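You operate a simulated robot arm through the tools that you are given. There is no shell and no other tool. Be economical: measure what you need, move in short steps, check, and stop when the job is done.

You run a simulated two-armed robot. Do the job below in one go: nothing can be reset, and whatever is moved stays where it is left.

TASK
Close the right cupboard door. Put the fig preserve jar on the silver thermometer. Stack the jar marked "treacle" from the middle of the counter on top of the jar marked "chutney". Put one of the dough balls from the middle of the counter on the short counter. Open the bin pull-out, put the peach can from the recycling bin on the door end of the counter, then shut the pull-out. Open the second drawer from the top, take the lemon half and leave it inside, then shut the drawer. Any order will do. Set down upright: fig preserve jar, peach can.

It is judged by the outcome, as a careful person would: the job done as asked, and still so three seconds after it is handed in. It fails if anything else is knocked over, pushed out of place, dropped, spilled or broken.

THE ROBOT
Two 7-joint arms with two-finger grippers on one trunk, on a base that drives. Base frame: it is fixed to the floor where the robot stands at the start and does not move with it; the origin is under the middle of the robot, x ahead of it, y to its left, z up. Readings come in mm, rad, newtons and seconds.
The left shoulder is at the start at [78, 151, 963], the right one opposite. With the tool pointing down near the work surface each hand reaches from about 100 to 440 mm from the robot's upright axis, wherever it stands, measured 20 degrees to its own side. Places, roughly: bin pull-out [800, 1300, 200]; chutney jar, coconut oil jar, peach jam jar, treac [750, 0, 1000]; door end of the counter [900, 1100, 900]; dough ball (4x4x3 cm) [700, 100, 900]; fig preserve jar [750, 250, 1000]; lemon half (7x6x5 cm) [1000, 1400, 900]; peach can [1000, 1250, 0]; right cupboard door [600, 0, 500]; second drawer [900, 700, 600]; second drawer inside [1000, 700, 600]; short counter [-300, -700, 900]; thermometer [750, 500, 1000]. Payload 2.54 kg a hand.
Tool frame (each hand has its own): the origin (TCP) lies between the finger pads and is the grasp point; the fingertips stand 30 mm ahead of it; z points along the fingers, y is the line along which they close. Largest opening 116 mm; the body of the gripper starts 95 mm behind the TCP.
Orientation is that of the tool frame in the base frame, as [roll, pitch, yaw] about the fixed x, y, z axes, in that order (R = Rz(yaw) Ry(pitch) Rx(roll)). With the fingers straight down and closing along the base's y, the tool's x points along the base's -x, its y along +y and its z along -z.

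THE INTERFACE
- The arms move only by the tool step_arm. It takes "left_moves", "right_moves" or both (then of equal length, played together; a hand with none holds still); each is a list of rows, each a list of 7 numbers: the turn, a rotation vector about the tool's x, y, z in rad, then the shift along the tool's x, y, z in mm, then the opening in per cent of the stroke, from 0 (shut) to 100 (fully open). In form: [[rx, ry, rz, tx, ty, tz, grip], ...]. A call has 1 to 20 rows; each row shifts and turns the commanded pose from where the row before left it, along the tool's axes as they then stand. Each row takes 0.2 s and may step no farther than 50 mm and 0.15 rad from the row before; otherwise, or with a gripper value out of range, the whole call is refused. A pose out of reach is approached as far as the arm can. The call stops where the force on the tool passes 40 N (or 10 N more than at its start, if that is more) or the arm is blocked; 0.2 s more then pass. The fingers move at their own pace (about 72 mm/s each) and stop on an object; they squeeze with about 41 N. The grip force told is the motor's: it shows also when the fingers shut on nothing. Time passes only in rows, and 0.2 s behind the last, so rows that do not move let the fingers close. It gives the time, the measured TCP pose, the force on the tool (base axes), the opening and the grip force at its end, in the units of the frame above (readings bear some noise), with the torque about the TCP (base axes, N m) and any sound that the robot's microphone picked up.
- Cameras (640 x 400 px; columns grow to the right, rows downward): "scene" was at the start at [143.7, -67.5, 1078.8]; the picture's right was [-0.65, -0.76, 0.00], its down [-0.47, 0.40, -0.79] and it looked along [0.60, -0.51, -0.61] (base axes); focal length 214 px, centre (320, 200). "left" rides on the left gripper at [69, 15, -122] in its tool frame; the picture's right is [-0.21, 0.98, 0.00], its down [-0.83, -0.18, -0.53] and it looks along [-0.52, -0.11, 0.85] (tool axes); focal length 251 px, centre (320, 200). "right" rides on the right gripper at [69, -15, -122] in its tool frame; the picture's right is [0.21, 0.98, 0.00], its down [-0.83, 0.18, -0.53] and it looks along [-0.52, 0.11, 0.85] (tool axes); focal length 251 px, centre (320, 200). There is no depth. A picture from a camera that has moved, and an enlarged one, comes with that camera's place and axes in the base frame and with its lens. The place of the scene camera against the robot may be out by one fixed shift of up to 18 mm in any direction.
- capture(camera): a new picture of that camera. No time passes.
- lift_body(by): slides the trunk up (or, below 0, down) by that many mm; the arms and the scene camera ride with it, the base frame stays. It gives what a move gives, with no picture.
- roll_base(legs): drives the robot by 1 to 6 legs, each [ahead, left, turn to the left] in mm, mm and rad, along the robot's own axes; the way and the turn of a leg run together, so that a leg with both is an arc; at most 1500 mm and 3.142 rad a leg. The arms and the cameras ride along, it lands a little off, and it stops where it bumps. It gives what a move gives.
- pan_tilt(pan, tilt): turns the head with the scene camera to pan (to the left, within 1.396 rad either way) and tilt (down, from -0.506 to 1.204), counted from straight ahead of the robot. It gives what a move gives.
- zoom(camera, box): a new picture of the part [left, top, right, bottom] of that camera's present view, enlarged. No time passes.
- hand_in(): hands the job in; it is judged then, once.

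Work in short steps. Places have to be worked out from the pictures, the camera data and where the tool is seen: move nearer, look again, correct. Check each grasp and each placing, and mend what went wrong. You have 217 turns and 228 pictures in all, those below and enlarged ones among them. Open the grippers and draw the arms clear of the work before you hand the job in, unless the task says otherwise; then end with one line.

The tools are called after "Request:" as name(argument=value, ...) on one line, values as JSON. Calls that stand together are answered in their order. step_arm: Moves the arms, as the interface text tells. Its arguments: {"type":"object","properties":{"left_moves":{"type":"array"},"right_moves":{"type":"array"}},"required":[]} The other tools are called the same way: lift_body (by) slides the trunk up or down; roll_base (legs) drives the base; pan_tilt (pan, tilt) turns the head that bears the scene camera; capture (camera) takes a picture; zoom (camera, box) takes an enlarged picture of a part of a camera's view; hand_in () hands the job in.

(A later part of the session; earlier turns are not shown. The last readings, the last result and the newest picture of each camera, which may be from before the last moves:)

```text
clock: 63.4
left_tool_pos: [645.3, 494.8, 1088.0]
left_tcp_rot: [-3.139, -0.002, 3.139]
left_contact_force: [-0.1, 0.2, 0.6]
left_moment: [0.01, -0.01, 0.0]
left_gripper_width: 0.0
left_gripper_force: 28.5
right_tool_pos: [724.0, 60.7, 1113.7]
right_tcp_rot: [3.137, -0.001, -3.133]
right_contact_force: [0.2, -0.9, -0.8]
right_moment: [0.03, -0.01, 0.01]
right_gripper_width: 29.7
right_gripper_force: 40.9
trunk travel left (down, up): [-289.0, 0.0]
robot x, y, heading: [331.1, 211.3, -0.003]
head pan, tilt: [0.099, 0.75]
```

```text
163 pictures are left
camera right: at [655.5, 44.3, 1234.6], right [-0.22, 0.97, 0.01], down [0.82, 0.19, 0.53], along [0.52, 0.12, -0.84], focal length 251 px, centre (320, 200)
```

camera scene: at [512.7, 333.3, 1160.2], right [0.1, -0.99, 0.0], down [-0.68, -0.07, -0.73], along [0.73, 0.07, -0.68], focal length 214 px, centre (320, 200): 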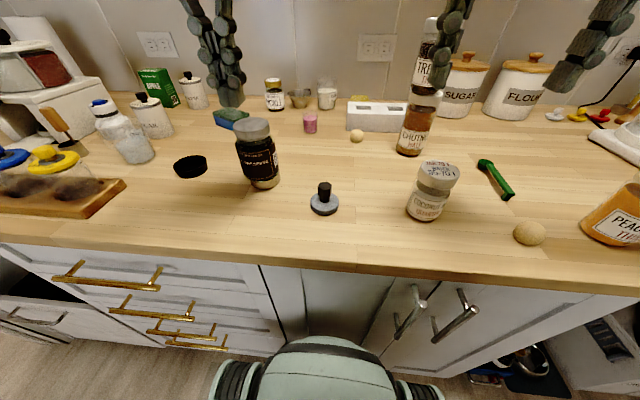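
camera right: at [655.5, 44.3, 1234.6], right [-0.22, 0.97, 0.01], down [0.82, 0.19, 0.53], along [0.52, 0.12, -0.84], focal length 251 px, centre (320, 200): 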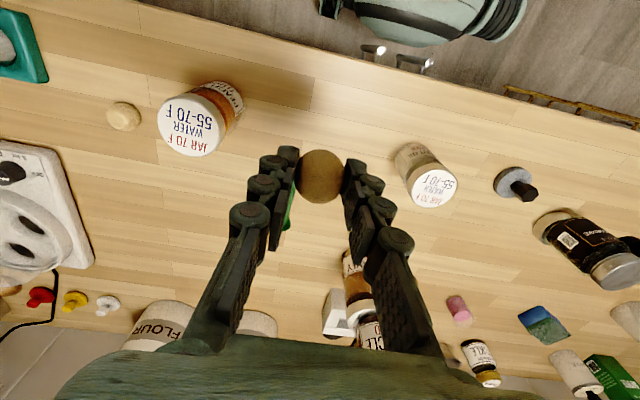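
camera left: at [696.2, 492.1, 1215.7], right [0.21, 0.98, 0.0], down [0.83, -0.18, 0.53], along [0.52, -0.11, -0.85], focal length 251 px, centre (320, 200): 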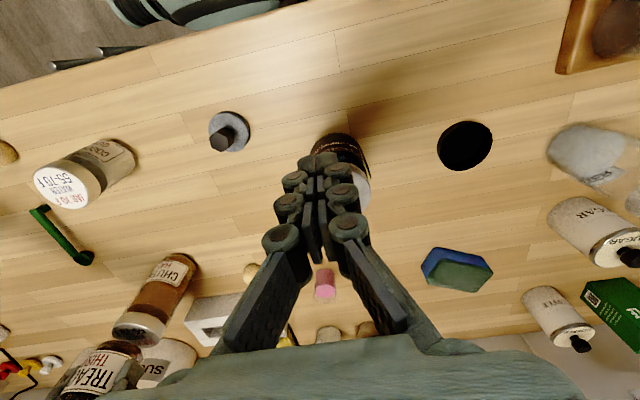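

Dough held. I back the base away from the counter, turn to the right and look for the short counter.

Request:
roll_base(legs=[[-330, 0, 0], [0, 0, -1.57]])

Request:
pan_tilt(pan=-0.3, tilt=0.5)

Request:
capture(camera="scene")

```text
clock: 69.5
left_tool_pos: [289.8, -105.4, 1088.3]
left_tcp_rot: [-3.139, 0.001, 1.552]
left_contact_force: [-0.6, 0.1, -0.4]
left_moment: [0.01, 0.01, 0.0]
left_gripper_width: 0.0
left_gripper_force: 28.5
right_tool_pos: [-145.2, -176.8, 1113.9]
right_tcp_rot: [3.135, -0.001, 1.561]
right_contact_force: [0.0, 0.4, -0.9]
right_moment: [-0.01, 0.01, -0.02]
right_gripper_width: 29.7
right_gripper_force: 41.1
trunk travel left (down, up): [-289.0, 0.0]
robot x, y, heading: [12.1, 215.8, -1.586]
head pan, tilt: [0.099, 0.75]
```

```text
clock: 70.4
left_tool_pos: [290.5, -104.7, 1088.1]
left_tcp_rot: [-3.14, -0.001, 1.551]
left_contact_force: [0.4, 0.4, 1.3]
left_moment: [-0.02, 0.0, 0.01]
left_gripper_width: 0.0
left_gripper_force: 28.7
right_tool_pos: [-145.1, -176.9, 1112.7]
right_tcp_rot: [3.136, 0.0, 1.562]
right_contact_force: [0.4, -0.5, -0.4]
right_moment: [0.0, 0.01, 0.0]
right_gripper_width: 29.6
right_gripper_force: 40.8
trunk travel left (down, up): [-289.0, 0.0]
robot x, y, heading: [11.7, 211.0, -1.591]
head pan, tilt: [-0.3, 0.499]
```

```text
162 pictures are left
camera scene: at [-7.0, 46.4, 1182.0], right [-0.95, 0.31, 0.0], down [0.15, 0.46, -0.88], along [-0.28, -0.83, -0.48], focal length 214 px, centre (320, 200)
```

scene: 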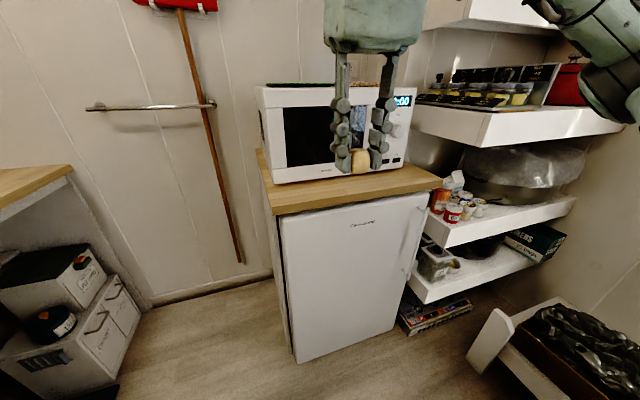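

The short counter carries a microwave with a ~150 mm strip in front (front edge y≈-430). I aim for ≈(-300,-510): sidestep right and drive toward it.

Request:
roll_base(legs=[[0, -155, 0], [280, 0, 0]])

Request:
pan_tilt(pan=-0.4, tilt=0.7)

Request:
capture(camera="scene")

Request:
capture(camera="right")

```text
clock: 74.1
left_tool_pos: [125.3, -381.6, 1087.2]
left_tcp_rot: [-3.139, -0.002, 1.548]
left_contact_force: [-0.3, -0.5, -0.3]
left_moment: [0.04, 0.0, -0.02]
left_gripper_width: 0.1
left_gripper_force: 28.6
right_tool_pos: [-309.1, -450.4, 1113.4]
right_tcp_rot: [3.138, 0.001, 1.558]
right_contact_force: [0.5, -0.6, -0.1]
right_moment: [0.06, 0.03, -0.01]
right_gripper_width: 29.9
right_gripper_force: 41.0
trunk travel left (down, up): [-289.0, 0.0]
robot x, y, heading: [-151.7, -61.2, -1.596]
head pan, tilt: [-0.3, 0.499]
```

```text
clock: 74.8
left_tool_pos: [126.6, -379.4, 1089.0]
left_tcp_rot: [-3.139, 0.0, 1.547]
left_contact_force: [0.6, 0.5, 0.3]
left_moment: [0.02, 0.05, 0.0]
left_gripper_width: 0.0
left_gripper_force: 28.4
right_tool_pos: [-309.8, -450.2, 1113.5]
right_tcp_rot: [3.136, 0.001, 1.558]
right_contact_force: [-0.2, 0.0, 0.3]
right_moment: [0.01, -0.03, 0.0]
right_gripper_width: 29.6
right_gripper_force: 41.4
trunk travel left (down, up): [-289.0, 0.0]
robot x, y, heading: [-150.7, -62.1, -1.588]
head pan, tilt: [-0.4, 0.7]
```

```text
161 pictures are left
camera scene: at [-176.9, -218.9, 1164.4], right [-0.91, 0.41, 0.0], down [0.26, 0.59, -0.77], along [-0.31, -0.7, -0.64], focal length 214 px, centre (320, 200)
```

scene: 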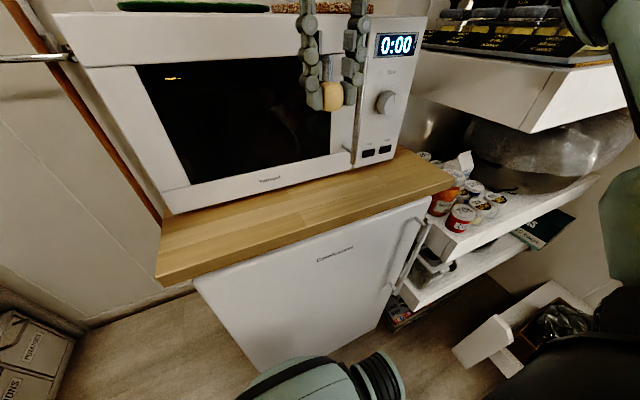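

```text
160 pictures are left
camera right: at [-324.7, -379.9, 1234.0], right [0.98, 0.2, 0.01], down [0.17, -0.83, 0.53], along [0.11, -0.52, -0.84], focal length 251 px, centre (320, 200)
```

right: 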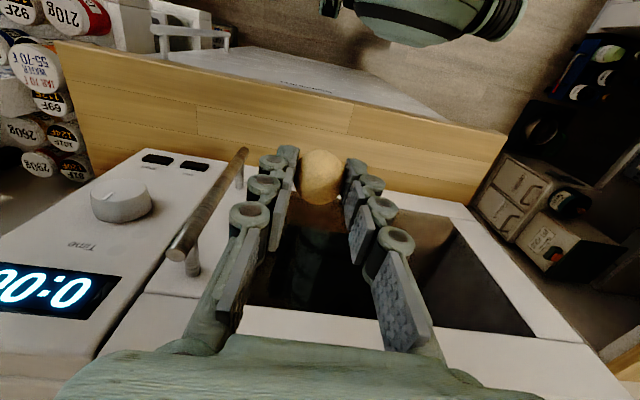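

Clear strip spans y≈-440 to -560. I target (-255,-493), away from the microwave handle, and lower.

Request:
step_arm(right_moves=[[0, 0, 0, -20, 30, 0, 0], [0, 0, 0, -22, 25, 0, 0], [0, 0, 0, 0, 0, 45, 0], [0, 0, 0, 0, 0, 45, 0], [0, 0, 0, 0, 0, 45, 0], [0, 0, 0, 0, 0, 25, 0], [0, 0, 0, 0, 0, 0, 0]])

Request:
capture(camera="scene")

Request:
capture(camera="right")

```text
clock: 76.4
left_tool_pos: [126.2, -380.0, 1088.3]
left_tcp_rot: [-3.14, 0.0, 1.551]
left_contact_force: [1.1, 0.1, -0.2]
left_moment: [0.01, 0.01, -0.02]
left_gripper_width: 0.0
left_gripper_force: 28.6
right_tool_pos: [-255.8, -492.6, 953.6]
right_tcp_rot: [3.136, 0.0, 1.56]
right_contact_force: [-0.1, -0.2, -0.9]
right_moment: [0.02, 0.04, 0.0]
right_gripper_width: 29.9
right_gripper_force: 40.7
trunk travel left (down, up): [-289.0, 0.0]
robot x, y, heading: [-148.0, -60.7, -1.591]
head pan, tilt: [-0.4, 0.7]
```

```text
159 pictures are left
camera scene: at [-176.9, -218.9, 1164.4], right [-0.91, 0.41, 0.0], down [0.26, 0.59, -0.76], along [-0.31, -0.7, -0.64], focal length 214 px, centre (320, 200)
```

scene: 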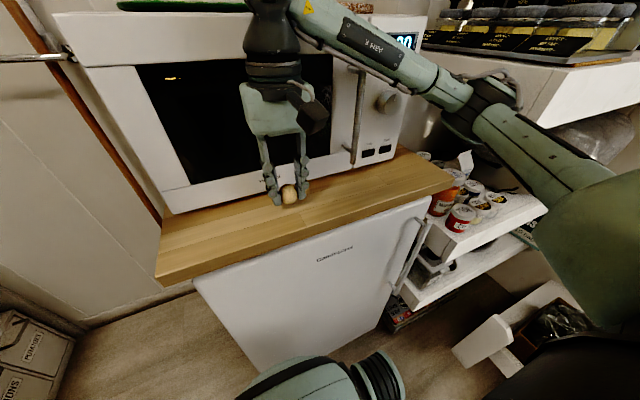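

```text
158 pictures are left
camera right: at [-270.1, -422.6, 1073.1], right [0.98, 0.2, 0.01], down [0.17, -0.83, 0.54], along [0.11, -0.52, -0.84], focal length 251 px, centre (320, 200)
```

right: 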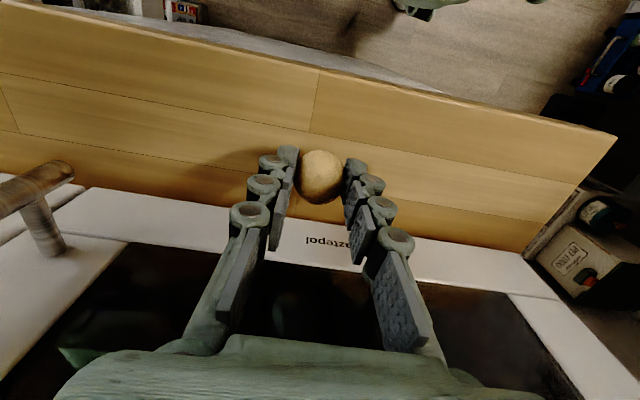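

Clear of the microwave. Lowering gently to contact.

Request:
step_arm(right_moves=[[0, 0, 0, 0, 0, 8, 0], [0, 0, 0, 0, 0, 6, 0], [0, 0, 0, 0, 0, 3, 0], [0, 0, 0, 0, 0, 0, 0]])

```text
clock: 77.4
left_tool_pos: [126.5, -380.4, 1088.9]
left_tcp_rot: [-3.139, -0.001, 1.547]
left_contact_force: [0.7, -0.1, 0.0]
left_moment: [0.01, -0.01, 0.0]
left_gripper_width: 0.1
left_gripper_force: 28.3
right_tool_pos: [-254.3, -491.8, 936.9]
right_tcp_rot: [3.137, 0.001, 1.559]
right_contact_force: [0.0, 0.0, -0.4]
right_moment: [0.01, -0.01, 0.01]
right_gripper_width: 29.9
right_gripper_force: 41.1
trunk travel left (down, up): [-289.0, 0.0]
robot x, y, heading: [-149.8, -59.6, -1.594]
head pan, tilt: [-0.4, 0.7]
```

Request:
step_arm(right_moves=[[0, 0, 0, 0, 0, 2, 0], [0, 0, 0, 0, 0, 2, 0], [0, 0, 0, 0, 0, 0, 0]])

Request:
zoom(camera="scene", box=[230, 150, 350, 225])

```text
clock: 78.2
left_tool_pos: [126.6, -381.0, 1088.6]
left_tcp_rot: [-3.138, 0.0, 1.549]
left_contact_force: [0.2, -0.5, -0.4]
left_moment: [-0.01, 0.0, 0.03]
left_gripper_width: 0.1
left_gripper_force: 28.7
right_tool_pos: [-254.6, -493.2, 934.2]
right_tcp_rot: [3.136, 0.0, 1.558]
right_contact_force: [-1.0, -0.2, 5.2]
right_moment: [0.0, 0.08, 0.01]
right_gripper_width: 30.1
right_gripper_force: 41.5
trunk travel left (down, up): [-289.0, 0.0]
robot x, y, heading: [-150.9, -57.3, -1.591]
head pan, tilt: [-0.4, 0.7]
```

```text
5.33 times, centred on (290, 188) of scene
camera zoom: at [-176.9, -218.7, 1164.5], right [-0.91, 0.41, 0.0], down [0.26, 0.59, -0.77], along [-0.31, -0.7, -0.64], focal length 1144 px, centre (480, 267)
```

zoom: 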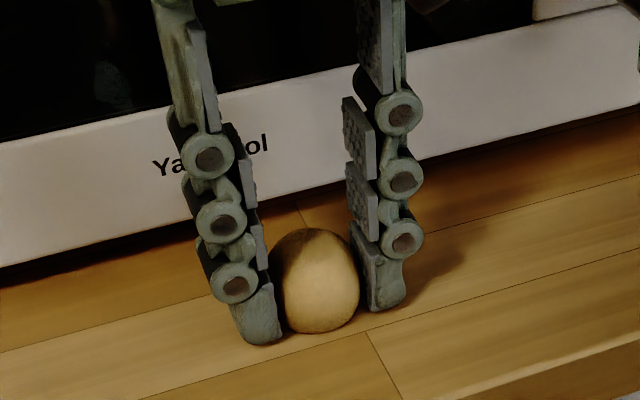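

Contact (5 N); the ball rests on the counter. I release slowly and lift.

Request:
step_arm(right_moves=[[0, 0, 0, 0, 0, 0, 30], [0, 0, 0, 0, 0, 0, 45], [0, 0, 0, 0, 0, 0, 60], [0, 0, 0, 0, 0, 0, 60], [0, 0, 0, 0, 0, -40, 60], [0, 0, 0, 0, 0, -45, 60], [0, 0, 0, 0, 0, -45, 60], [0, 0, 0, 0, 0, -40, 60]])

Request:
capture(camera="scene")

```text
clock: 80.0
left_tool_pos: [125.8, -380.0, 1089.4]
left_tcp_rot: [-3.14, 0.0, 1.547]
left_contact_force: [0.1, -0.8, -0.2]
left_moment: [-0.02, -0.02, 0.01]
left_gripper_width: 0.0
left_gripper_force: 28.1
right_tool_pos: [-253.6, -492.8, 1102.4]
right_tcp_rot: [3.136, 0.0, 1.558]
right_contact_force: [-0.6, 0.3, -0.2]
right_moment: [-0.03, 0.03, -0.01]
right_gripper_width: 69.6
right_gripper_force: 0.0
trunk travel left (down, up): [-289.0, 0.0]
robot x, y, heading: [-151.4, -62.6, -1.593]
head pan, tilt: [-0.4, 0.7]
```

```text
156 pictures are left
camera scene: at [-176.7, -218.5, 1164.4], right [-0.91, 0.41, 0.0], down [0.26, 0.59, -0.77], along [-0.31, -0.7, -0.64], focal length 214 px, centre (320, 200)
```

scene: 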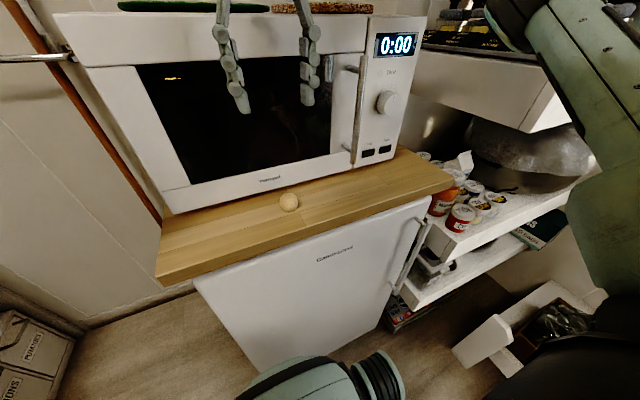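

Dough placed. I drive back, turn to face the main counter again and move left to the drawers and bin.

Request:
roll_base(legs=[[-330, 0, 0], [0, 0, 1.59], [0, 780, 0]])

Request:
pan_tilt(pan=0.2, tilt=0.55)

Request:
capture(camera="scene")

```text
clock: 93.5
left_tool_pos: [140.0, 1325.0, 1087.4]
left_tcp_rot: [-3.141, 0.0, -3.106]
left_contact_force: [-0.8, -0.4, -0.5]
left_moment: [-0.01, 0.03, -0.03]
left_gripper_width: 0.2
left_gripper_force: 29.2
right_tool_pos: [274.6, 950.3, 1102.4]
right_tcp_rot: [3.136, 0.001, -3.097]
right_contact_force: [-0.3, 0.2, 0.2]
right_moment: [-0.04, 0.02, -0.02]
right_gripper_width: 69.5
right_gripper_force: 0.0
trunk travel left (down, up): [-289.0, 0.0]
robot x, y, heading: [-158.6, 1029.3, 0.034]
head pan, tilt: [-0.4, 0.7]
```

```text
clock: 94.5
left_tool_pos: [139.5, 1324.1, 1087.9]
left_tcp_rot: [-3.139, -0.002, -3.109]
left_contact_force: [0.4, -0.4, -0.7]
left_moment: [-0.02, 0.0, -0.01]
left_gripper_width: 0.1
left_gripper_force: 28.5
right_tool_pos: [275.4, 950.1, 1102.2]
right_tcp_rot: [3.136, -0.001, -3.095]
right_contact_force: [0.0, -0.1, -0.2]
right_moment: [-0.03, 0.0, -0.01]
right_gripper_width: 69.6
right_gripper_force: 0.0
trunk travel left (down, up): [-289.0, 0.0]
robot x, y, heading: [-164.1, 1032.4, 0.035]
head pan, tilt: [0.201, 0.55]
```

```text
155 pictures are left
camera scene: at [3.5, 1042.0, 1177.5], right [0.23, -0.97, 0.0], down [-0.51, -0.12, -0.85], along [0.83, 0.2, -0.52], focal length 214 px, centre (320, 200)
```

scene: 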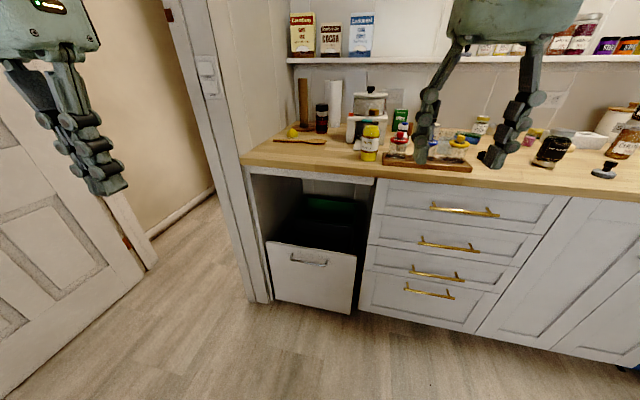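

I zoom in on the bin pull-out and the counter's door end.

Request:
zoom(camera="scene", box=[230, 160, 390, 320])

Request:
zoom(camera="scene", box=[240, 80, 480, 230])

```text
2.50 times, centred on (310, 240) of scene
camera zoom: at [3.5, 1042.0, 1177.5], right [0.23, -0.97, 0.0], down [-0.51, -0.12, -0.85], along [0.83, 0.2, -0.52], focal length 536 px, centre (345, 100)
```

zoom: 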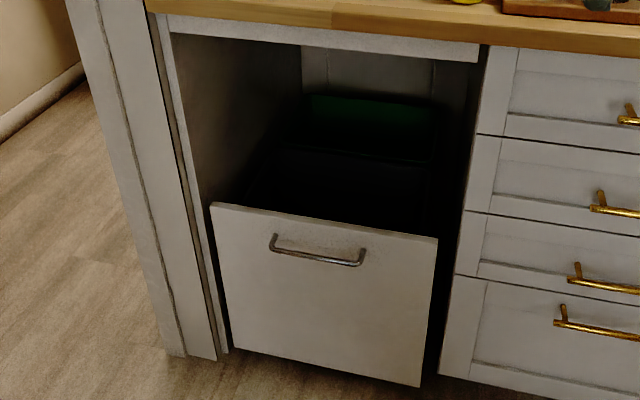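

```text
2.67 times, centred on (360, 155) of scene
camera zoom: at [3.5, 1042.0, 1177.5], right [0.23, -0.97, 0.0], down [-0.51, -0.12, -0.85], along [0.83, 0.2, -0.52], focal length 572 px, centre (213, 320)
```

zoom: 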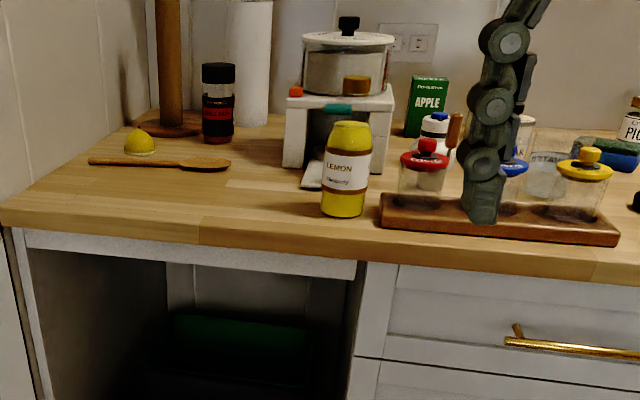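

The bin front (top z≈500, handle z≈440, y≈1250) and lemon (≈(935,1395)) are seen. First the lemon with the left hand: I tuck the arms and drive up.

Request:
step_arm(left_moves=[[0, 0, 0, -30, -25, 0, 0], [0, 0, 0, -30, -25, 0, 0], [0, 0, 0, 0, 0, 0, 0], [0, 0, 0, 0, 0, 0, 30], [0, 0, 0, 0, 0, 0, 60]], right_moves=[[0, 0, 0, 0, -45, 0, 0], [0, 0, 0, 20, -45, 0, 0], [0, 0, 0, 45, -30, 0, 0], [0, 0, 0, 45, 0, 0, 0], [0, 0, 0, 45, 0, 0, 0]])

Request:
roll_base(legs=[[0, 0, -0.035], [0, 130, 0], [420, 0, 0]])

Request:
capture(camera="left")

Request:
capture(camera="scene")

```text
refused: row 3 steps farther than a row can; nothing moved
```

```text
clock: 99.0
left_tool_pos: [580.2, 1440.7, 1088.8]
left_tcp_rot: [-3.141, 0.0, 3.139]
left_contact_force: [-0.8, 0.0, -0.4]
left_moment: [-0.01, 0.05, -0.02]
left_gripper_width: 0.3
left_gripper_force: 28.6
right_tool_pos: [699.7, 1060.6, 1102.0]
right_tcp_rot: [3.137, 0.0, -3.135]
right_contact_force: [0.0, 0.5, 0.1]
right_moment: [-0.03, 0.03, -0.01]
right_gripper_width: 69.6
right_gripper_force: 0.0
trunk travel left (down, up): [-289.0, 0.0]
robot x, y, heading: [267.5, 1157.8, -0.003]
head pan, tilt: [0.201, 0.55]
```

```text
152 pictures are left
camera left: at [511.0, 1455.1, 1211.7], right [0.22, 0.98, 0.0], down [0.83, -0.18, 0.53], along [0.52, -0.12, -0.85], focal length 251 px, centre (320, 200)
```

left: 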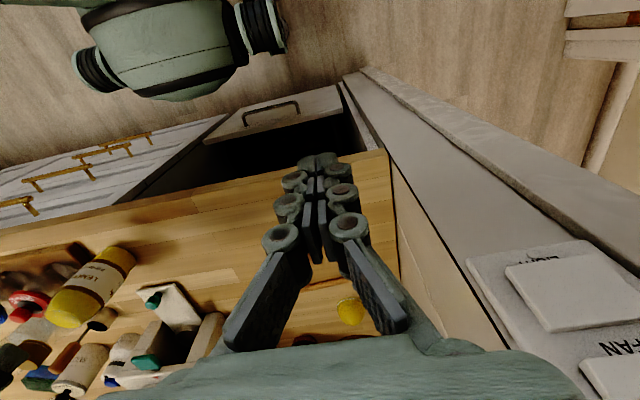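

```text
151 pictures are left
camera scene: at [432.9, 1163.0, 1177.4], right [0.2, -0.98, 0.0], down [-0.51, -0.1, -0.85], along [0.84, 0.17, -0.52], focal length 214 px, centre (320, 200)
```

scene: 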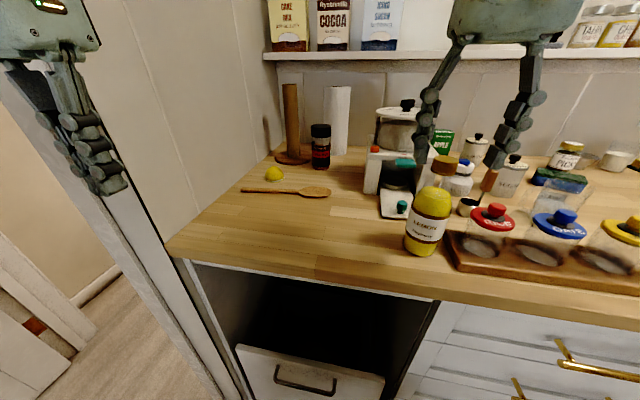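

Right: the arm call was refused for a row too long, the drive still went fine. Now I tuck the right hand and draw the left hand inward from the wall (y≈1510).

Request:
step_arm(left_moves=[[0, 0, 0, -20, -30, 0, 0], [0, 0, 0, -40, 0, 0, 30], [0, 0, 0, -40, 0, 0, 60], [0, 0, 0, -40, 0, 0, 80], [0, 0, 0, -30, 0, 0, 80]], right_moves=[[0, 0, 0, 20, -30, 0, 0], [0, 0, 0, 20, -30, 0, 0], [0, 0, 0, 35, -30, 0, 0], [0, 0, 0, 45, 0, 0, 0], [0, 0, 0, 30, 0, 0, 0]])

Request:
capture(camera="left")

```text
clock: 100.2
left_tool_pos: [748.4, 1409.6, 1088.1]
left_tcp_rot: [3.141, 0.0, 3.138]
left_contact_force: [-0.2, 0.2, 0.1]
left_moment: [0.03, 0.0, -0.01]
left_gripper_width: 92.7
left_gripper_force: 0.0
right_tool_pos: [550.8, 968.0, 1102.8]
right_tcp_rot: [3.136, 0.0, -3.135]
right_contact_force: [0.4, 0.0, -0.4]
right_moment: [0.0, -0.01, 0.0]
right_gripper_width: 0.1
right_gripper_force: 27.9
trunk travel left (down, up): [-289.0, 0.0]
robot x, y, heading: [263.7, 1160.7, -0.003]
head pan, tilt: [0.201, 0.55]
```

```text
150 pictures are left
camera left: at [679.1, 1424.6, 1212.2], right [0.22, 0.98, 0.0], down [0.83, -0.18, 0.53], along [0.52, -0.12, -0.85], focal length 251 px, centre (320, 200)
```

left: 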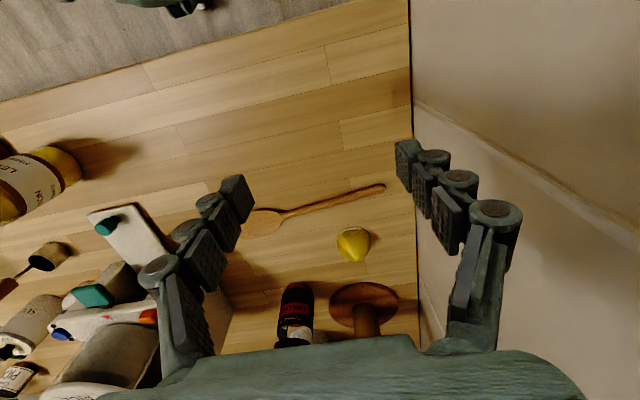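

Lemon ≈(949,1415), wall ≈1517. I drive forward 75 mm for reach.

Request:
roll_base(legs=[[80, 0, 0]])

Request:
step_arm(left_moves=[[0, 0, 0, -40, 2, 0, 70], [0, 0, 0, -40, 2, 0, 70], [0, 0, 0, -30, 0, 0, 70], [0, 0, 0, 0, 0, 0, 70]])

Request:
capture(camera="left")

```text
clock: 101.3
left_tool_pos: [806.5, 1395.8, 1103.9]
left_tcp_rot: [3.123, 0.029, 3.127]
left_contact_force: [-0.1, -0.3, -0.7]
left_moment: [0.0, 0.02, 0.02]
left_gripper_width: 92.8
left_gripper_force: 0.1
right_tool_pos: [611.9, 957.5, 1108.1]
right_tcp_rot: [3.123, 0.025, -3.136]
right_contact_force: [1.0, 0.4, 1.1]
right_moment: [-0.01, 0.0, -0.01]
right_gripper_width: 0.0
right_gripper_force: 28.5
trunk travel left (down, up): [-289.0, 0.0]
robot x, y, heading: [344.4, 1157.4, -0.002]
head pan, tilt: [0.201, 0.55]
```

```text
clock: 102.5
left_tool_pos: [907.8, 1380.0, 1118.4]
left_tcp_rot: [3.099, 0.047, 3.108]
left_contact_force: [-0.4, 1.5, -0.4]
left_moment: [-0.03, 0.01, -0.04]
left_gripper_width: 81.2
left_gripper_force: 0.1
right_tool_pos: [605.6, 946.3, 1106.1]
right_tcp_rot: [3.115, 0.026, -3.132]
right_contact_force: [-0.3, 0.8, 0.4]
right_moment: [0.05, 0.0, -0.01]
right_gripper_width: 0.2
right_gripper_force: 28.6
trunk travel left (down, up): [-289.0, 0.0]
robot x, y, heading: [341.9, 1151.9, -0.001]
head pan, tilt: [0.201, 0.55]
stopped in row 4 (left hand): the arm was blocked; the commanded pose is now the measured one
```

```text
149 pictures are left
camera left: at [833.4, 1391.9, 1240.3], right [0.24, 0.97, 0.05], down [0.79, -0.23, 0.56], along [0.56, -0.1, -0.82], focal length 251 px, centre (320, 200)
```

left: 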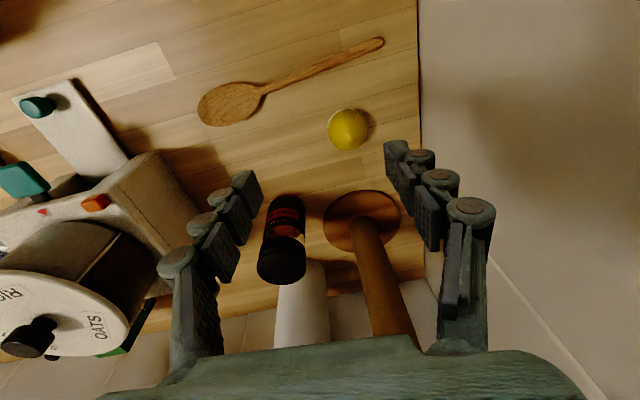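

The robot is tilted slightly: the left elbow is likely pressing the wall. I retract the hand and shift the base right to relieve it.

Request:
step_arm(left_moves=[[0, 0, 0, 40, -10, 0, 70], [0, 0, 0, 40, -20, 0, 70], [0, 0, 0, 0, 0, 0, 70]])

Request:
roll_base(legs=[[-20, -60, 0]])

Request:
pan_tilt(pan=1.2, tilt=0.5)

Request:
capture(camera="scene")

```text
clock: 103.3
left_tool_pos: [856.0, 1356.7, 1098.7]
left_tcp_rot: [3.095, 0.013, 3.11]
left_contact_force: [-0.7, 0.2, -0.5]
left_moment: [0.0, 0.01, -0.01]
left_gripper_width: 81.3
left_gripper_force: 0.1
right_tool_pos: [630.5, 950.7, 1100.6]
right_tcp_rot: [3.117, 0.002, -3.135]
right_contact_force: [0.4, 0.4, -0.3]
right_moment: [-0.01, 0.03, 0.0]
right_gripper_width: 0.0
right_gripper_force: 28.3
trunk travel left (down, up): [-289.0, 0.0]
robot x, y, heading: [348.6, 1157.4, -0.0]
head pan, tilt: [0.201, 0.55]
```

```text
clock: 104.5
left_tool_pos: [835.2, 1315.7, 1092.7]
left_tcp_rot: [3.129, 0.012, 3.117]
left_contact_force: [0.1, 0.1, 0.4]
left_moment: [0.0, 0.02, 0.03]
left_gripper_width: 81.2
left_gripper_force: 0.0
right_tool_pos: [609.4, 906.0, 1104.1]
right_tcp_rot: [3.136, 0.001, -3.136]
right_contact_force: [-0.4, -0.3, 0.1]
right_moment: [0.0, -0.02, -0.05]
right_gripper_width: 0.0
right_gripper_force: 29.1
trunk travel left (down, up): [-289.0, 0.0]
robot x, y, heading: [326.9, 1099.5, -0.008]
head pan, tilt: [0.201, 0.55]
```

```text
clock: 105.8
left_tool_pos: [833.5, 1316.6, 1093.0]
left_tcp_rot: [3.129, 0.014, 3.117]
left_contact_force: [-0.2, 0.6, -0.1]
left_moment: [0.0, -0.02, 0.01]
left_gripper_width: 81.0
left_gripper_force: 0.0
right_tool_pos: [609.2, 906.5, 1103.4]
right_tcp_rot: [3.137, 0.0, -3.135]
right_contact_force: [0.9, -0.1, -0.8]
right_moment: [0.0, -0.01, 0.01]
right_gripper_width: 0.0
right_gripper_force: 29.0
trunk travel left (down, up): [-289.0, 0.0]
robot x, y, heading: [323.1, 1097.5, -0.001]
head pan, tilt: [1.201, 0.499]
```

```text
148 pictures are left
camera scene: at [436.7, 1168.3, 1182.1], right [0.93, -0.37, 0.0], down [-0.18, -0.45, -0.88], along [0.32, 0.82, -0.48], focal length 214 px, centre (320, 200)
```

scene: 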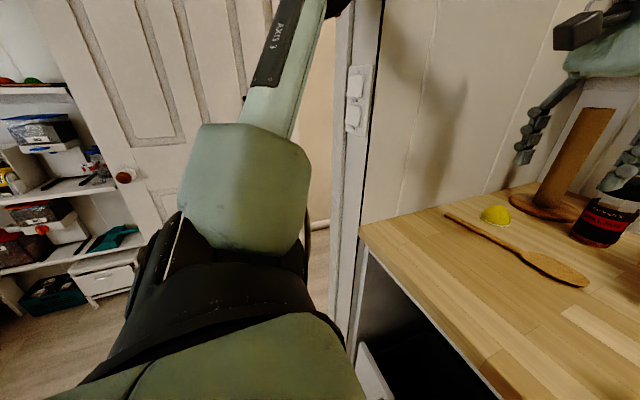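

Upright again. I reach the left hand toward the lemon from here, more diagonally.

Request:
step_arm(left_moves=[[0, 0, 0, -30, 24, 0, 70], [0, 0, 0, -30, 24, 0, 70], [0, 0, 0, -28, 24, 0, 70], [0, 0, 0, -25, 24, 0, 70], [0, 0, 0, 0, 0, 0, 70]])

Request:
capture(camera="left")

Request:
capture(camera="scene")

```text
clock: 107.0
left_tool_pos: [938.1, 1406.8, 1108.2]
left_tcp_rot: [3.12, 0.026, 3.12]
left_contact_force: [0.4, 0.0, 0.2]
left_moment: [0.01, -0.02, 0.01]
left_gripper_width: 81.1
left_gripper_force: 0.1
right_tool_pos: [599.8, 902.9, 1106.3]
right_tcp_rot: [3.133, 0.012, -3.135]
right_contact_force: [-0.4, -0.4, -0.5]
right_moment: [0.0, 0.0, 0.0]
right_gripper_width: 0.0
right_gripper_force: 27.9
trunk travel left (down, up): [-289.0, 0.0]
robot x, y, heading: [324.4, 1096.9, -0.004]
head pan, tilt: [1.201, 0.499]
```

```text
147 pictures are left
camera left: at [865.3, 1420.4, 1230.2], right [0.24, 0.97, 0.03], down [0.81, -0.21, 0.55], along [0.54, -0.11, -0.83], focal length 251 px, centre (320, 200)
```

left: 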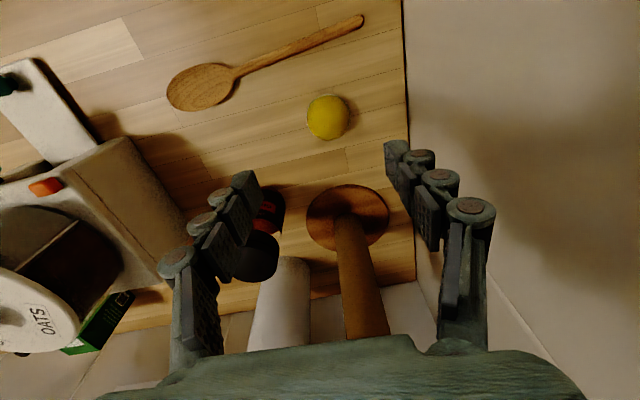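

```text
146 pictures are left
camera scene: at [425.9, 1163.4, 1183.9], right [0.93, -0.37, 0.01], down [-0.17, -0.44, -0.88], along [0.33, 0.82, -0.47], focal length 214 px, centre (320, 200)
```

scene: 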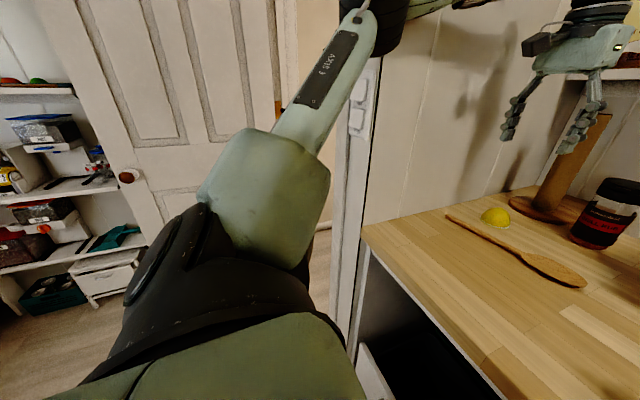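

The elbow is still close to the door jamb. I shift the base right and a bit forward, then reach further out.

Request:
step_arm(left_moves=[[0, 0, 0, 30, -20, 0, 70], [0, 0, 0, 20, -20, 0, 70]])

Request:
roll_base(legs=[[0, -65, 0], [22, 0, 0]])

Request:
step_arm(left_moves=[[0, 0, 0, -10, 30, 0, 70], [0, 0, 0, -10, 30, 0, 70], [0, 0, 0, -10, 30, 0, 70], [0, 0, 0, 0, 0, 0, 70]])

Request:
capture(camera="left")

Request:
capture(camera="scene")

```text
clock: 107.6
left_tool_pos: [898.5, 1372.0, 1096.0]
left_tcp_rot: [3.127, 0.013, 3.117]
left_contact_force: [0.3, -0.4, 0.0]
left_moment: [0.04, -0.02, -0.01]
left_gripper_width: 81.2
left_gripper_force: 0.1
right_tool_pos: [607.4, 906.2, 1102.7]
right_tcp_rot: [3.136, 0.002, -3.136]
right_contact_force: [0.2, -0.3, -1.0]
right_moment: [0.06, -0.02, 0.02]
right_gripper_width: 0.1
right_gripper_force: 28.7
trunk travel left (down, up): [-289.0, 0.0]
robot x, y, heading: [324.2, 1094.6, -0.008]
head pan, tilt: [1.201, 0.499]
```

```text
clock: 109.3
left_tool_pos: [920.2, 1307.6, 1094.4]
left_tcp_rot: [3.128, 0.01, 3.117]
left_contact_force: [-0.2, -0.7, -0.8]
left_moment: [0.01, 0.02, 0.02]
left_gripper_width: 81.2
left_gripper_force: 0.0
right_tool_pos: [630.7, 841.1, 1102.7]
right_tcp_rot: [3.135, -0.001, -3.136]
right_contact_force: [0.5, -0.2, 0.5]
right_moment: [-0.01, 0.05, -0.05]
right_gripper_width: 0.0
right_gripper_force: 28.6
trunk travel left (down, up): [-289.0, 0.0]
robot x, y, heading: [345.4, 1031.5, -0.007]
head pan, tilt: [1.201, 0.499]
```

```text
clock: 110.3
left_tool_pos: [952.1, 1396.9, 1098.3]
left_tcp_rot: [3.129, 0.011, 3.117]
left_contact_force: [0.2, -0.2, -0.3]
left_moment: [0.01, 0.05, -0.01]
left_gripper_width: 81.4
left_gripper_force: 0.0
right_tool_pos: [629.7, 842.0, 1103.3]
right_tcp_rot: [3.138, 0.001, -3.138]
right_contact_force: [0.7, -0.3, 0.1]
right_moment: [0.03, 0.0, -0.03]
right_gripper_width: 0.3
right_gripper_force: 28.7
trunk travel left (down, up): [-289.0, 0.0]
robot x, y, heading: [344.9, 1031.7, -0.003]
head pan, tilt: [1.201, 0.499]
```

```text
145 pictures are left
camera left: at [881.3, 1412.1, 1220.2], right [0.24, 0.97, 0.02], down [0.81, -0.21, 0.54], along [0.53, -0.12, -0.84], focal length 251 px, centre (320, 200)
```

left: 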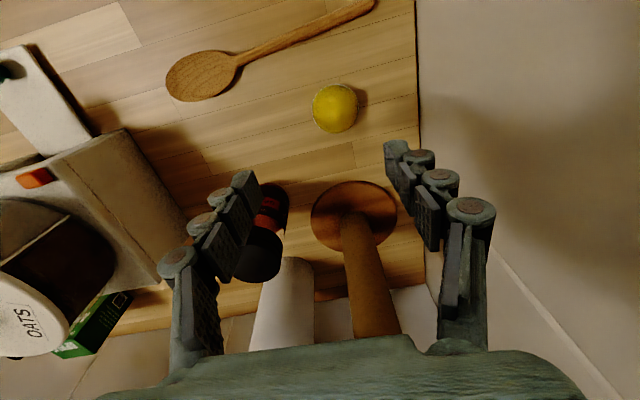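

```text
144 pictures are left
camera scene: at [458.2, 1103.9, 1182.1], right [0.93, -0.37, 0.0], down [-0.18, -0.45, -0.88], along [0.32, 0.82, -0.48], focal length 214 px, centre (320, 200)
```

scene: 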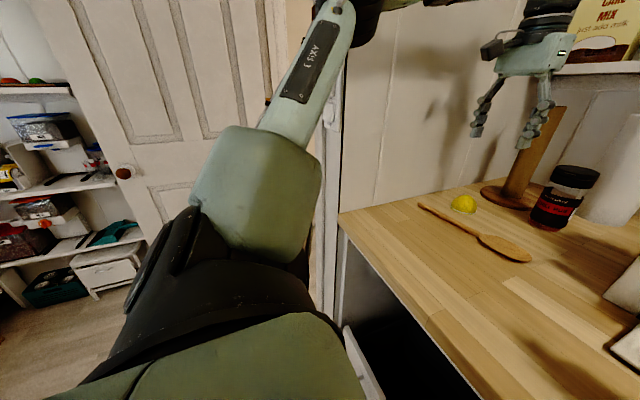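

No tilt now. Lemon at ≈(952,1417): I align and descend.

Request:
step_arm(left_moves=[[0, 0, 0, 0, 20, 20, 75], [0, 0, 0, 0, 0, 40, 75], [0, 0, 0, 0, 0, 40, 75], [0, 0, 0, 0, 0, 35, 75], [0, 0, 0, 0, 0, 0, 75]])

Request:
capture(camera="left")

```text
clock: 111.5
left_tool_pos: [952.8, 1420.1, 962.1]
left_tcp_rot: [3.129, 0.011, 3.117]
left_contact_force: [1.7, 0.3, 0.0]
left_moment: [-0.01, 0.0, -0.02]
left_gripper_width: 87.0
left_gripper_force: 0.0
right_tool_pos: [631.2, 841.7, 1102.8]
right_tcp_rot: [3.136, -0.001, -3.135]
right_contact_force: [0.1, 0.2, 0.4]
right_moment: [0.03, 0.03, 0.01]
right_gripper_width: 0.0
right_gripper_force: 28.4
trunk travel left (down, up): [-289.0, 0.0]
robot x, y, heading: [344.7, 1032.6, -0.009]
head pan, tilt: [1.201, 0.499]
```

```text
143 pictures are left
camera left: at [882.0, 1435.0, 1085.2], right [0.24, 0.97, 0.02], down [0.81, -0.21, 0.54], along [0.53, -0.12, -0.84], focal length 251 px, centre (320, 200)
```

left: 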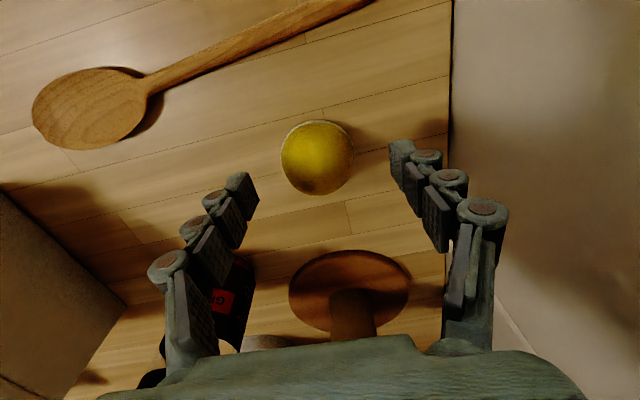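

Centred. I go down 30 mm and close.

Request:
step_arm(left_moves=[[0, 0, 0, 0, -2, 20, 75], [0, 0, 0, 0, 0, 10, 75], [0, 0, 0, 0, 0, 0, 40], [0, 0, 0, 0, 0, 0, 0], [0, 0, 0, 0, 0, 0, 0], [0, 0, 0, 0, 0, -20, 0], [0, 0, 0, 0, 0, -40, 0]])

Request:
capture(camera="left")

```text
clock: 113.1
left_tool_pos: [950.8, 1417.1, 993.0]
left_tcp_rot: [3.127, 0.011, 3.116]
left_contact_force: [0.3, 0.0, 0.0]
left_moment: [0.0, 0.0, 0.01]
left_gripper_width: 55.0
left_gripper_force: 40.8
right_tool_pos: [630.9, 841.9, 1104.8]
right_tcp_rot: [3.135, 0.002, -3.135]
right_contact_force: [0.0, 0.3, 0.1]
right_moment: [0.02, 0.02, 0.0]
right_gripper_width: 0.0
right_gripper_force: 28.7
trunk travel left (down, up): [-289.0, 0.0]
robot x, y, heading: [348.4, 1032.5, 0.001]
head pan, tilt: [1.201, 0.499]
```

```text
142 pictures are left
camera left: at [879.7, 1431.4, 1116.3], right [0.24, 0.97, 0.02], down [0.81, -0.21, 0.54], along [0.53, -0.12, -0.84], focal length 251 px, centre (320, 200)
```

left: 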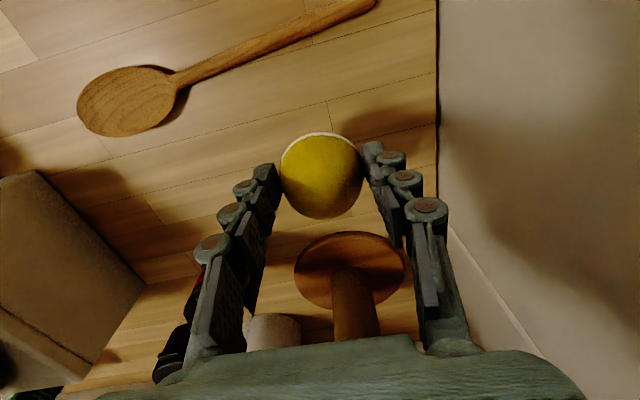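

Lemon held. I lift and bring the left hand in, then back the base away.

Request:
step_arm(left_moves=[[0, 0, 0, 0, 0, -45, 0], [0, 0, 0, 0, 0, -45, 0], [0, 0, 0, 30, -30, 0, 0], [0, 0, 0, 30, -30, 0, 0], [0, 0, 0, 45, -15, 0, 0], [0, 0, 0, 45, -15, 0, 0], [0, 0, 0, 45, -15, 0, 0], [0, 0, 0, 45, 0, 0, 0]])

Request:
roll_base(legs=[[-330, 0, 0], [0, -140, 0]])

Request:
pan_tilt(pan=0.0, tilt=0.6)

Request:
capture(camera="scene")

```text
clock: 114.9
left_tool_pos: [707.3, 1316.5, 1076.8]
left_tcp_rot: [3.128, 0.012, 3.117]
left_contact_force: [-0.3, 1.2, -0.4]
left_moment: [0.02, 0.03, -0.01]
left_gripper_width: 54.9
left_gripper_force: 40.4
right_tool_pos: [628.6, 842.3, 1104.4]
right_tcp_rot: [3.137, 0.003, -3.137]
right_contact_force: [-0.5, 0.0, 0.4]
right_moment: [0.02, -0.01, -0.01]
right_gripper_width: 0.0
right_gripper_force: 28.4
trunk travel left (down, up): [-289.0, 0.0]
robot x, y, heading: [348.0, 1032.5, -0.006]
head pan, tilt: [1.201, 0.499]
```

```text
clock: 118.7
left_tool_pos: [382.8, 1178.8, 1077.9]
left_tcp_rot: [3.129, 0.013, 3.114]
left_contact_force: [0.6, -0.3, -1.3]
left_moment: [0.0, 0.02, 0.0]
left_gripper_width: 54.9
left_gripper_force: 41.4
right_tool_pos: [302.4, 704.5, 1104.0]
right_tcp_rot: [3.136, 0.001, 3.141]
right_contact_force: [0.4, 0.1, 0.6]
right_moment: [0.02, 0.0, -0.02]
right_gripper_width: 0.0
right_gripper_force: 28.5
trunk travel left (down, up): [-289.0, 0.0]
robot x, y, heading: [19.5, 897.5, -0.01]
head pan, tilt: [1.201, 0.499]
```

```text
clock: 120.0
left_tool_pos: [381.6, 1179.3, 1077.0]
left_tcp_rot: [3.128, 0.012, 3.112]
left_contact_force: [0.6, 0.4, -0.4]
left_moment: [-0.01, 0.0, -0.01]
left_gripper_width: 54.8
left_gripper_force: 41.0
right_tool_pos: [301.1, 705.8, 1104.0]
right_tcp_rot: [3.137, 0.0, -3.14]
right_contact_force: [0.1, -0.2, -0.4]
right_moment: [0.02, 0.0, -0.04]
right_gripper_width: 0.0
right_gripper_force: 28.1
trunk travel left (down, up): [-289.0, 0.0]
robot x, y, heading: [13.5, 894.7, -0.008]
head pan, tilt: [0.0, 0.6]
```

```text
141 pictures are left
camera scene: at [184.7, 882.4, 1173.0], right [-0.01, -1.0, 0.0], down [-0.56, 0.0, -0.83], along [0.83, -0.01, -0.56], focal length 214 px, centre (320, 200)
```

scene: 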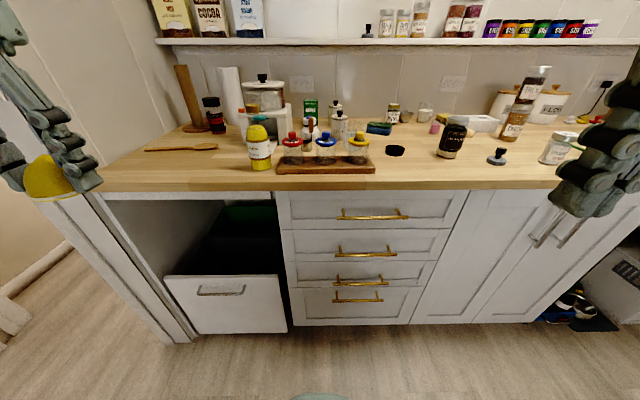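

Second drawer's handle: bar along y at ≈(645,736,660). I'll grip it with the right hand pointing forward and fingers closing vertically; first lower the trunk and extend the right arm.

Request:
lift_body(by=-280)

Request:
step_arm(right_moves=[[0, 0, 0, -45, 0, 20, 0], [0, 0, 0, -45, 0, 20, 0], [0, 0, 0, -45, 0, 20, 0], [0, 0, 0, -45, 0, 20, 0], [0, 0, 0, -45, 0, 20, 0]])

Request:
step_arm(right_moves=[[0, -0.14, 0, 0, 0, 0, 0], [0, -0.14, 0, 0, 0, 0, 0], [0, -0.14, 0, 0, 0, 0, 0], [0, -0.14, 0, 0, 0, 0, 0], [0, -0.14, 0, 0, 0, 0, 0], [0, -0.14, 0, 0, 0, 0, 0], [0, -0.14, 0, 0, 0, 0, 0], [0, -0.14, 0, 0, 0, 0, 0], [0, -0.14, 0, 0, 0, 0, 0], [0, -0.14, 0, 0, 0, 0, 0], [0, -0.15, 0, 0, 0, 0, 0]])

Request:
capture(camera="scene")

```text
clock: 122.9
left_tool_pos: [382.3, 1178.6, 796.3]
left_tcp_rot: [3.127, 0.013, 3.113]
left_contact_force: [0.1, -0.3, -0.5]
left_moment: [0.05, 0.02, -0.01]
left_gripper_width: 51.3
left_gripper_force: 40.0
right_tool_pos: [302.1, 703.9, 823.9]
right_tcp_rot: [3.137, 0.001, -3.141]
right_contact_force: [0.2, -0.5, -0.3]
right_moment: [0.03, 0.02, 0.04]
right_gripper_width: 0.0
right_gripper_force: 28.4
trunk travel left (down, up): [-9.0, 280.0]
robot x, y, heading: [20.0, 895.2, -0.003]
head pan, tilt: [0.0, 0.6]
```

```text
clock: 124.1
left_tool_pos: [381.8, 1179.1, 796.5]
left_tcp_rot: [3.128, 0.013, 3.114]
left_contact_force: [-0.8, -0.3, 0.3]
left_moment: [-0.06, -0.02, 0.01]
left_gripper_width: 50.9
left_gripper_force: 41.0
right_tool_pos: [525.1, 706.0, 723.3]
right_tcp_rot: [3.136, 0.0, -3.14]
right_contact_force: [-0.2, 0.1, 0.6]
right_moment: [-0.01, -0.01, -0.05]
right_gripper_width: 0.1
right_gripper_force: 28.5
trunk travel left (down, up): [-9.0, 280.0]
robot x, y, heading: [20.0, 894.2, -0.007]
head pan, tilt: [0.0, 0.6]
```

```text
clock: 126.5
left_tool_pos: [380.5, 1179.6, 796.9]
left_tcp_rot: [3.129, 0.011, 3.113]
left_contact_force: [-0.5, 0.3, -1.2]
left_moment: [-0.03, 0.0, 0.0]
left_gripper_width: 50.5
left_gripper_force: 41.3
right_tool_pos: [573.3, 711.7, 733.6]
right_tcp_rot: [3.116, 1.329, 3.12]
right_contact_force: [0.3, -0.1, 0.4]
right_moment: [0.01, -0.03, 0.01]
right_gripper_width: 0.2
right_gripper_force: 28.9
right hand out of reach, approached as far as the arm can: row 8, 9, 10, 11
trunk travel left (down, up): [-9.0, 280.0]
robot x, y, heading: [23.5, 895.5, -0.007]
head pan, tilt: [0.0, 0.6]
```

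```text
140 pictures are left
camera scene: at [184.7, 882.3, 893.0], right [-0.01, -1.0, 0.0], down [-0.56, 0.0, -0.83], along [0.83, -0.01, -0.56], focal length 214 px, centre (320, 200)
```

scene: 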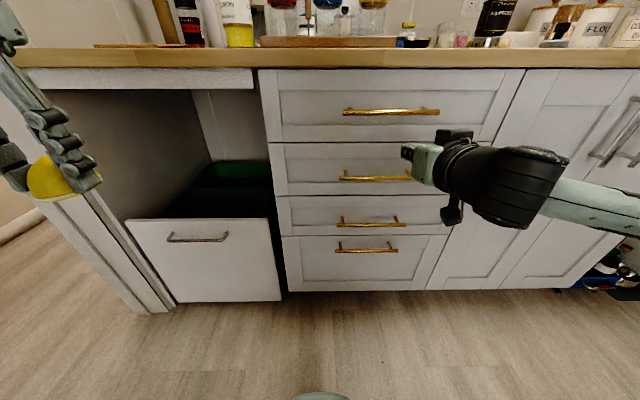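

The left grip width is slowly shrinking, so I check the lemon.

Request:
capture(camera="left")

Request:
capture(camera="right")

```text
139 pictures are left
camera left: at [311.0, 1194.4, 920.5], right [0.24, 0.97, 0.02], down [0.81, -0.21, 0.54], along [0.53, -0.12, -0.84], focal length 251 px, centre (320, 200)
```

left: 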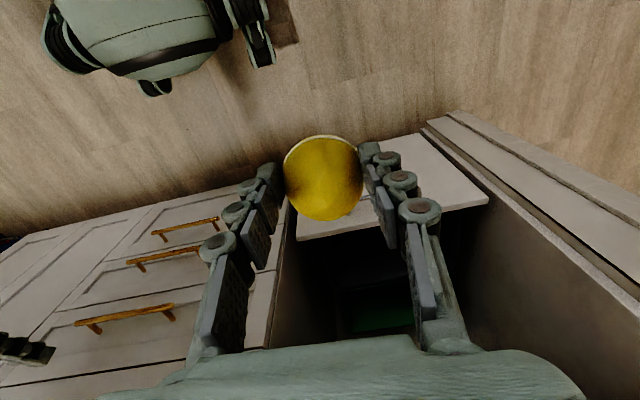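

```text
138 pictures are left
camera right: at [438.6, 697.2, 693.4], right [-0.05, 0.98, -0.2], down [-0.32, 0.18, 0.93], along [0.95, 0.11, 0.31], focal length 251 px, centre (320, 200)
```

right: 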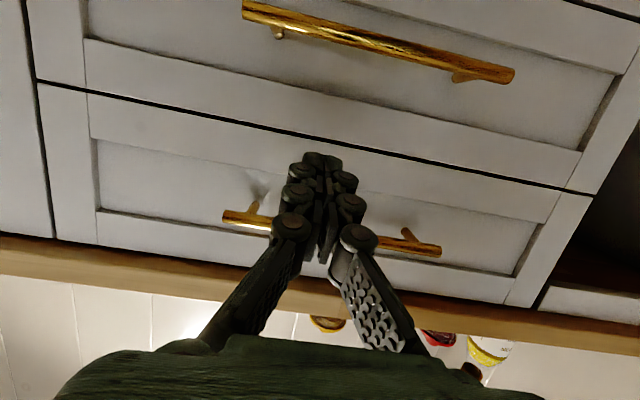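

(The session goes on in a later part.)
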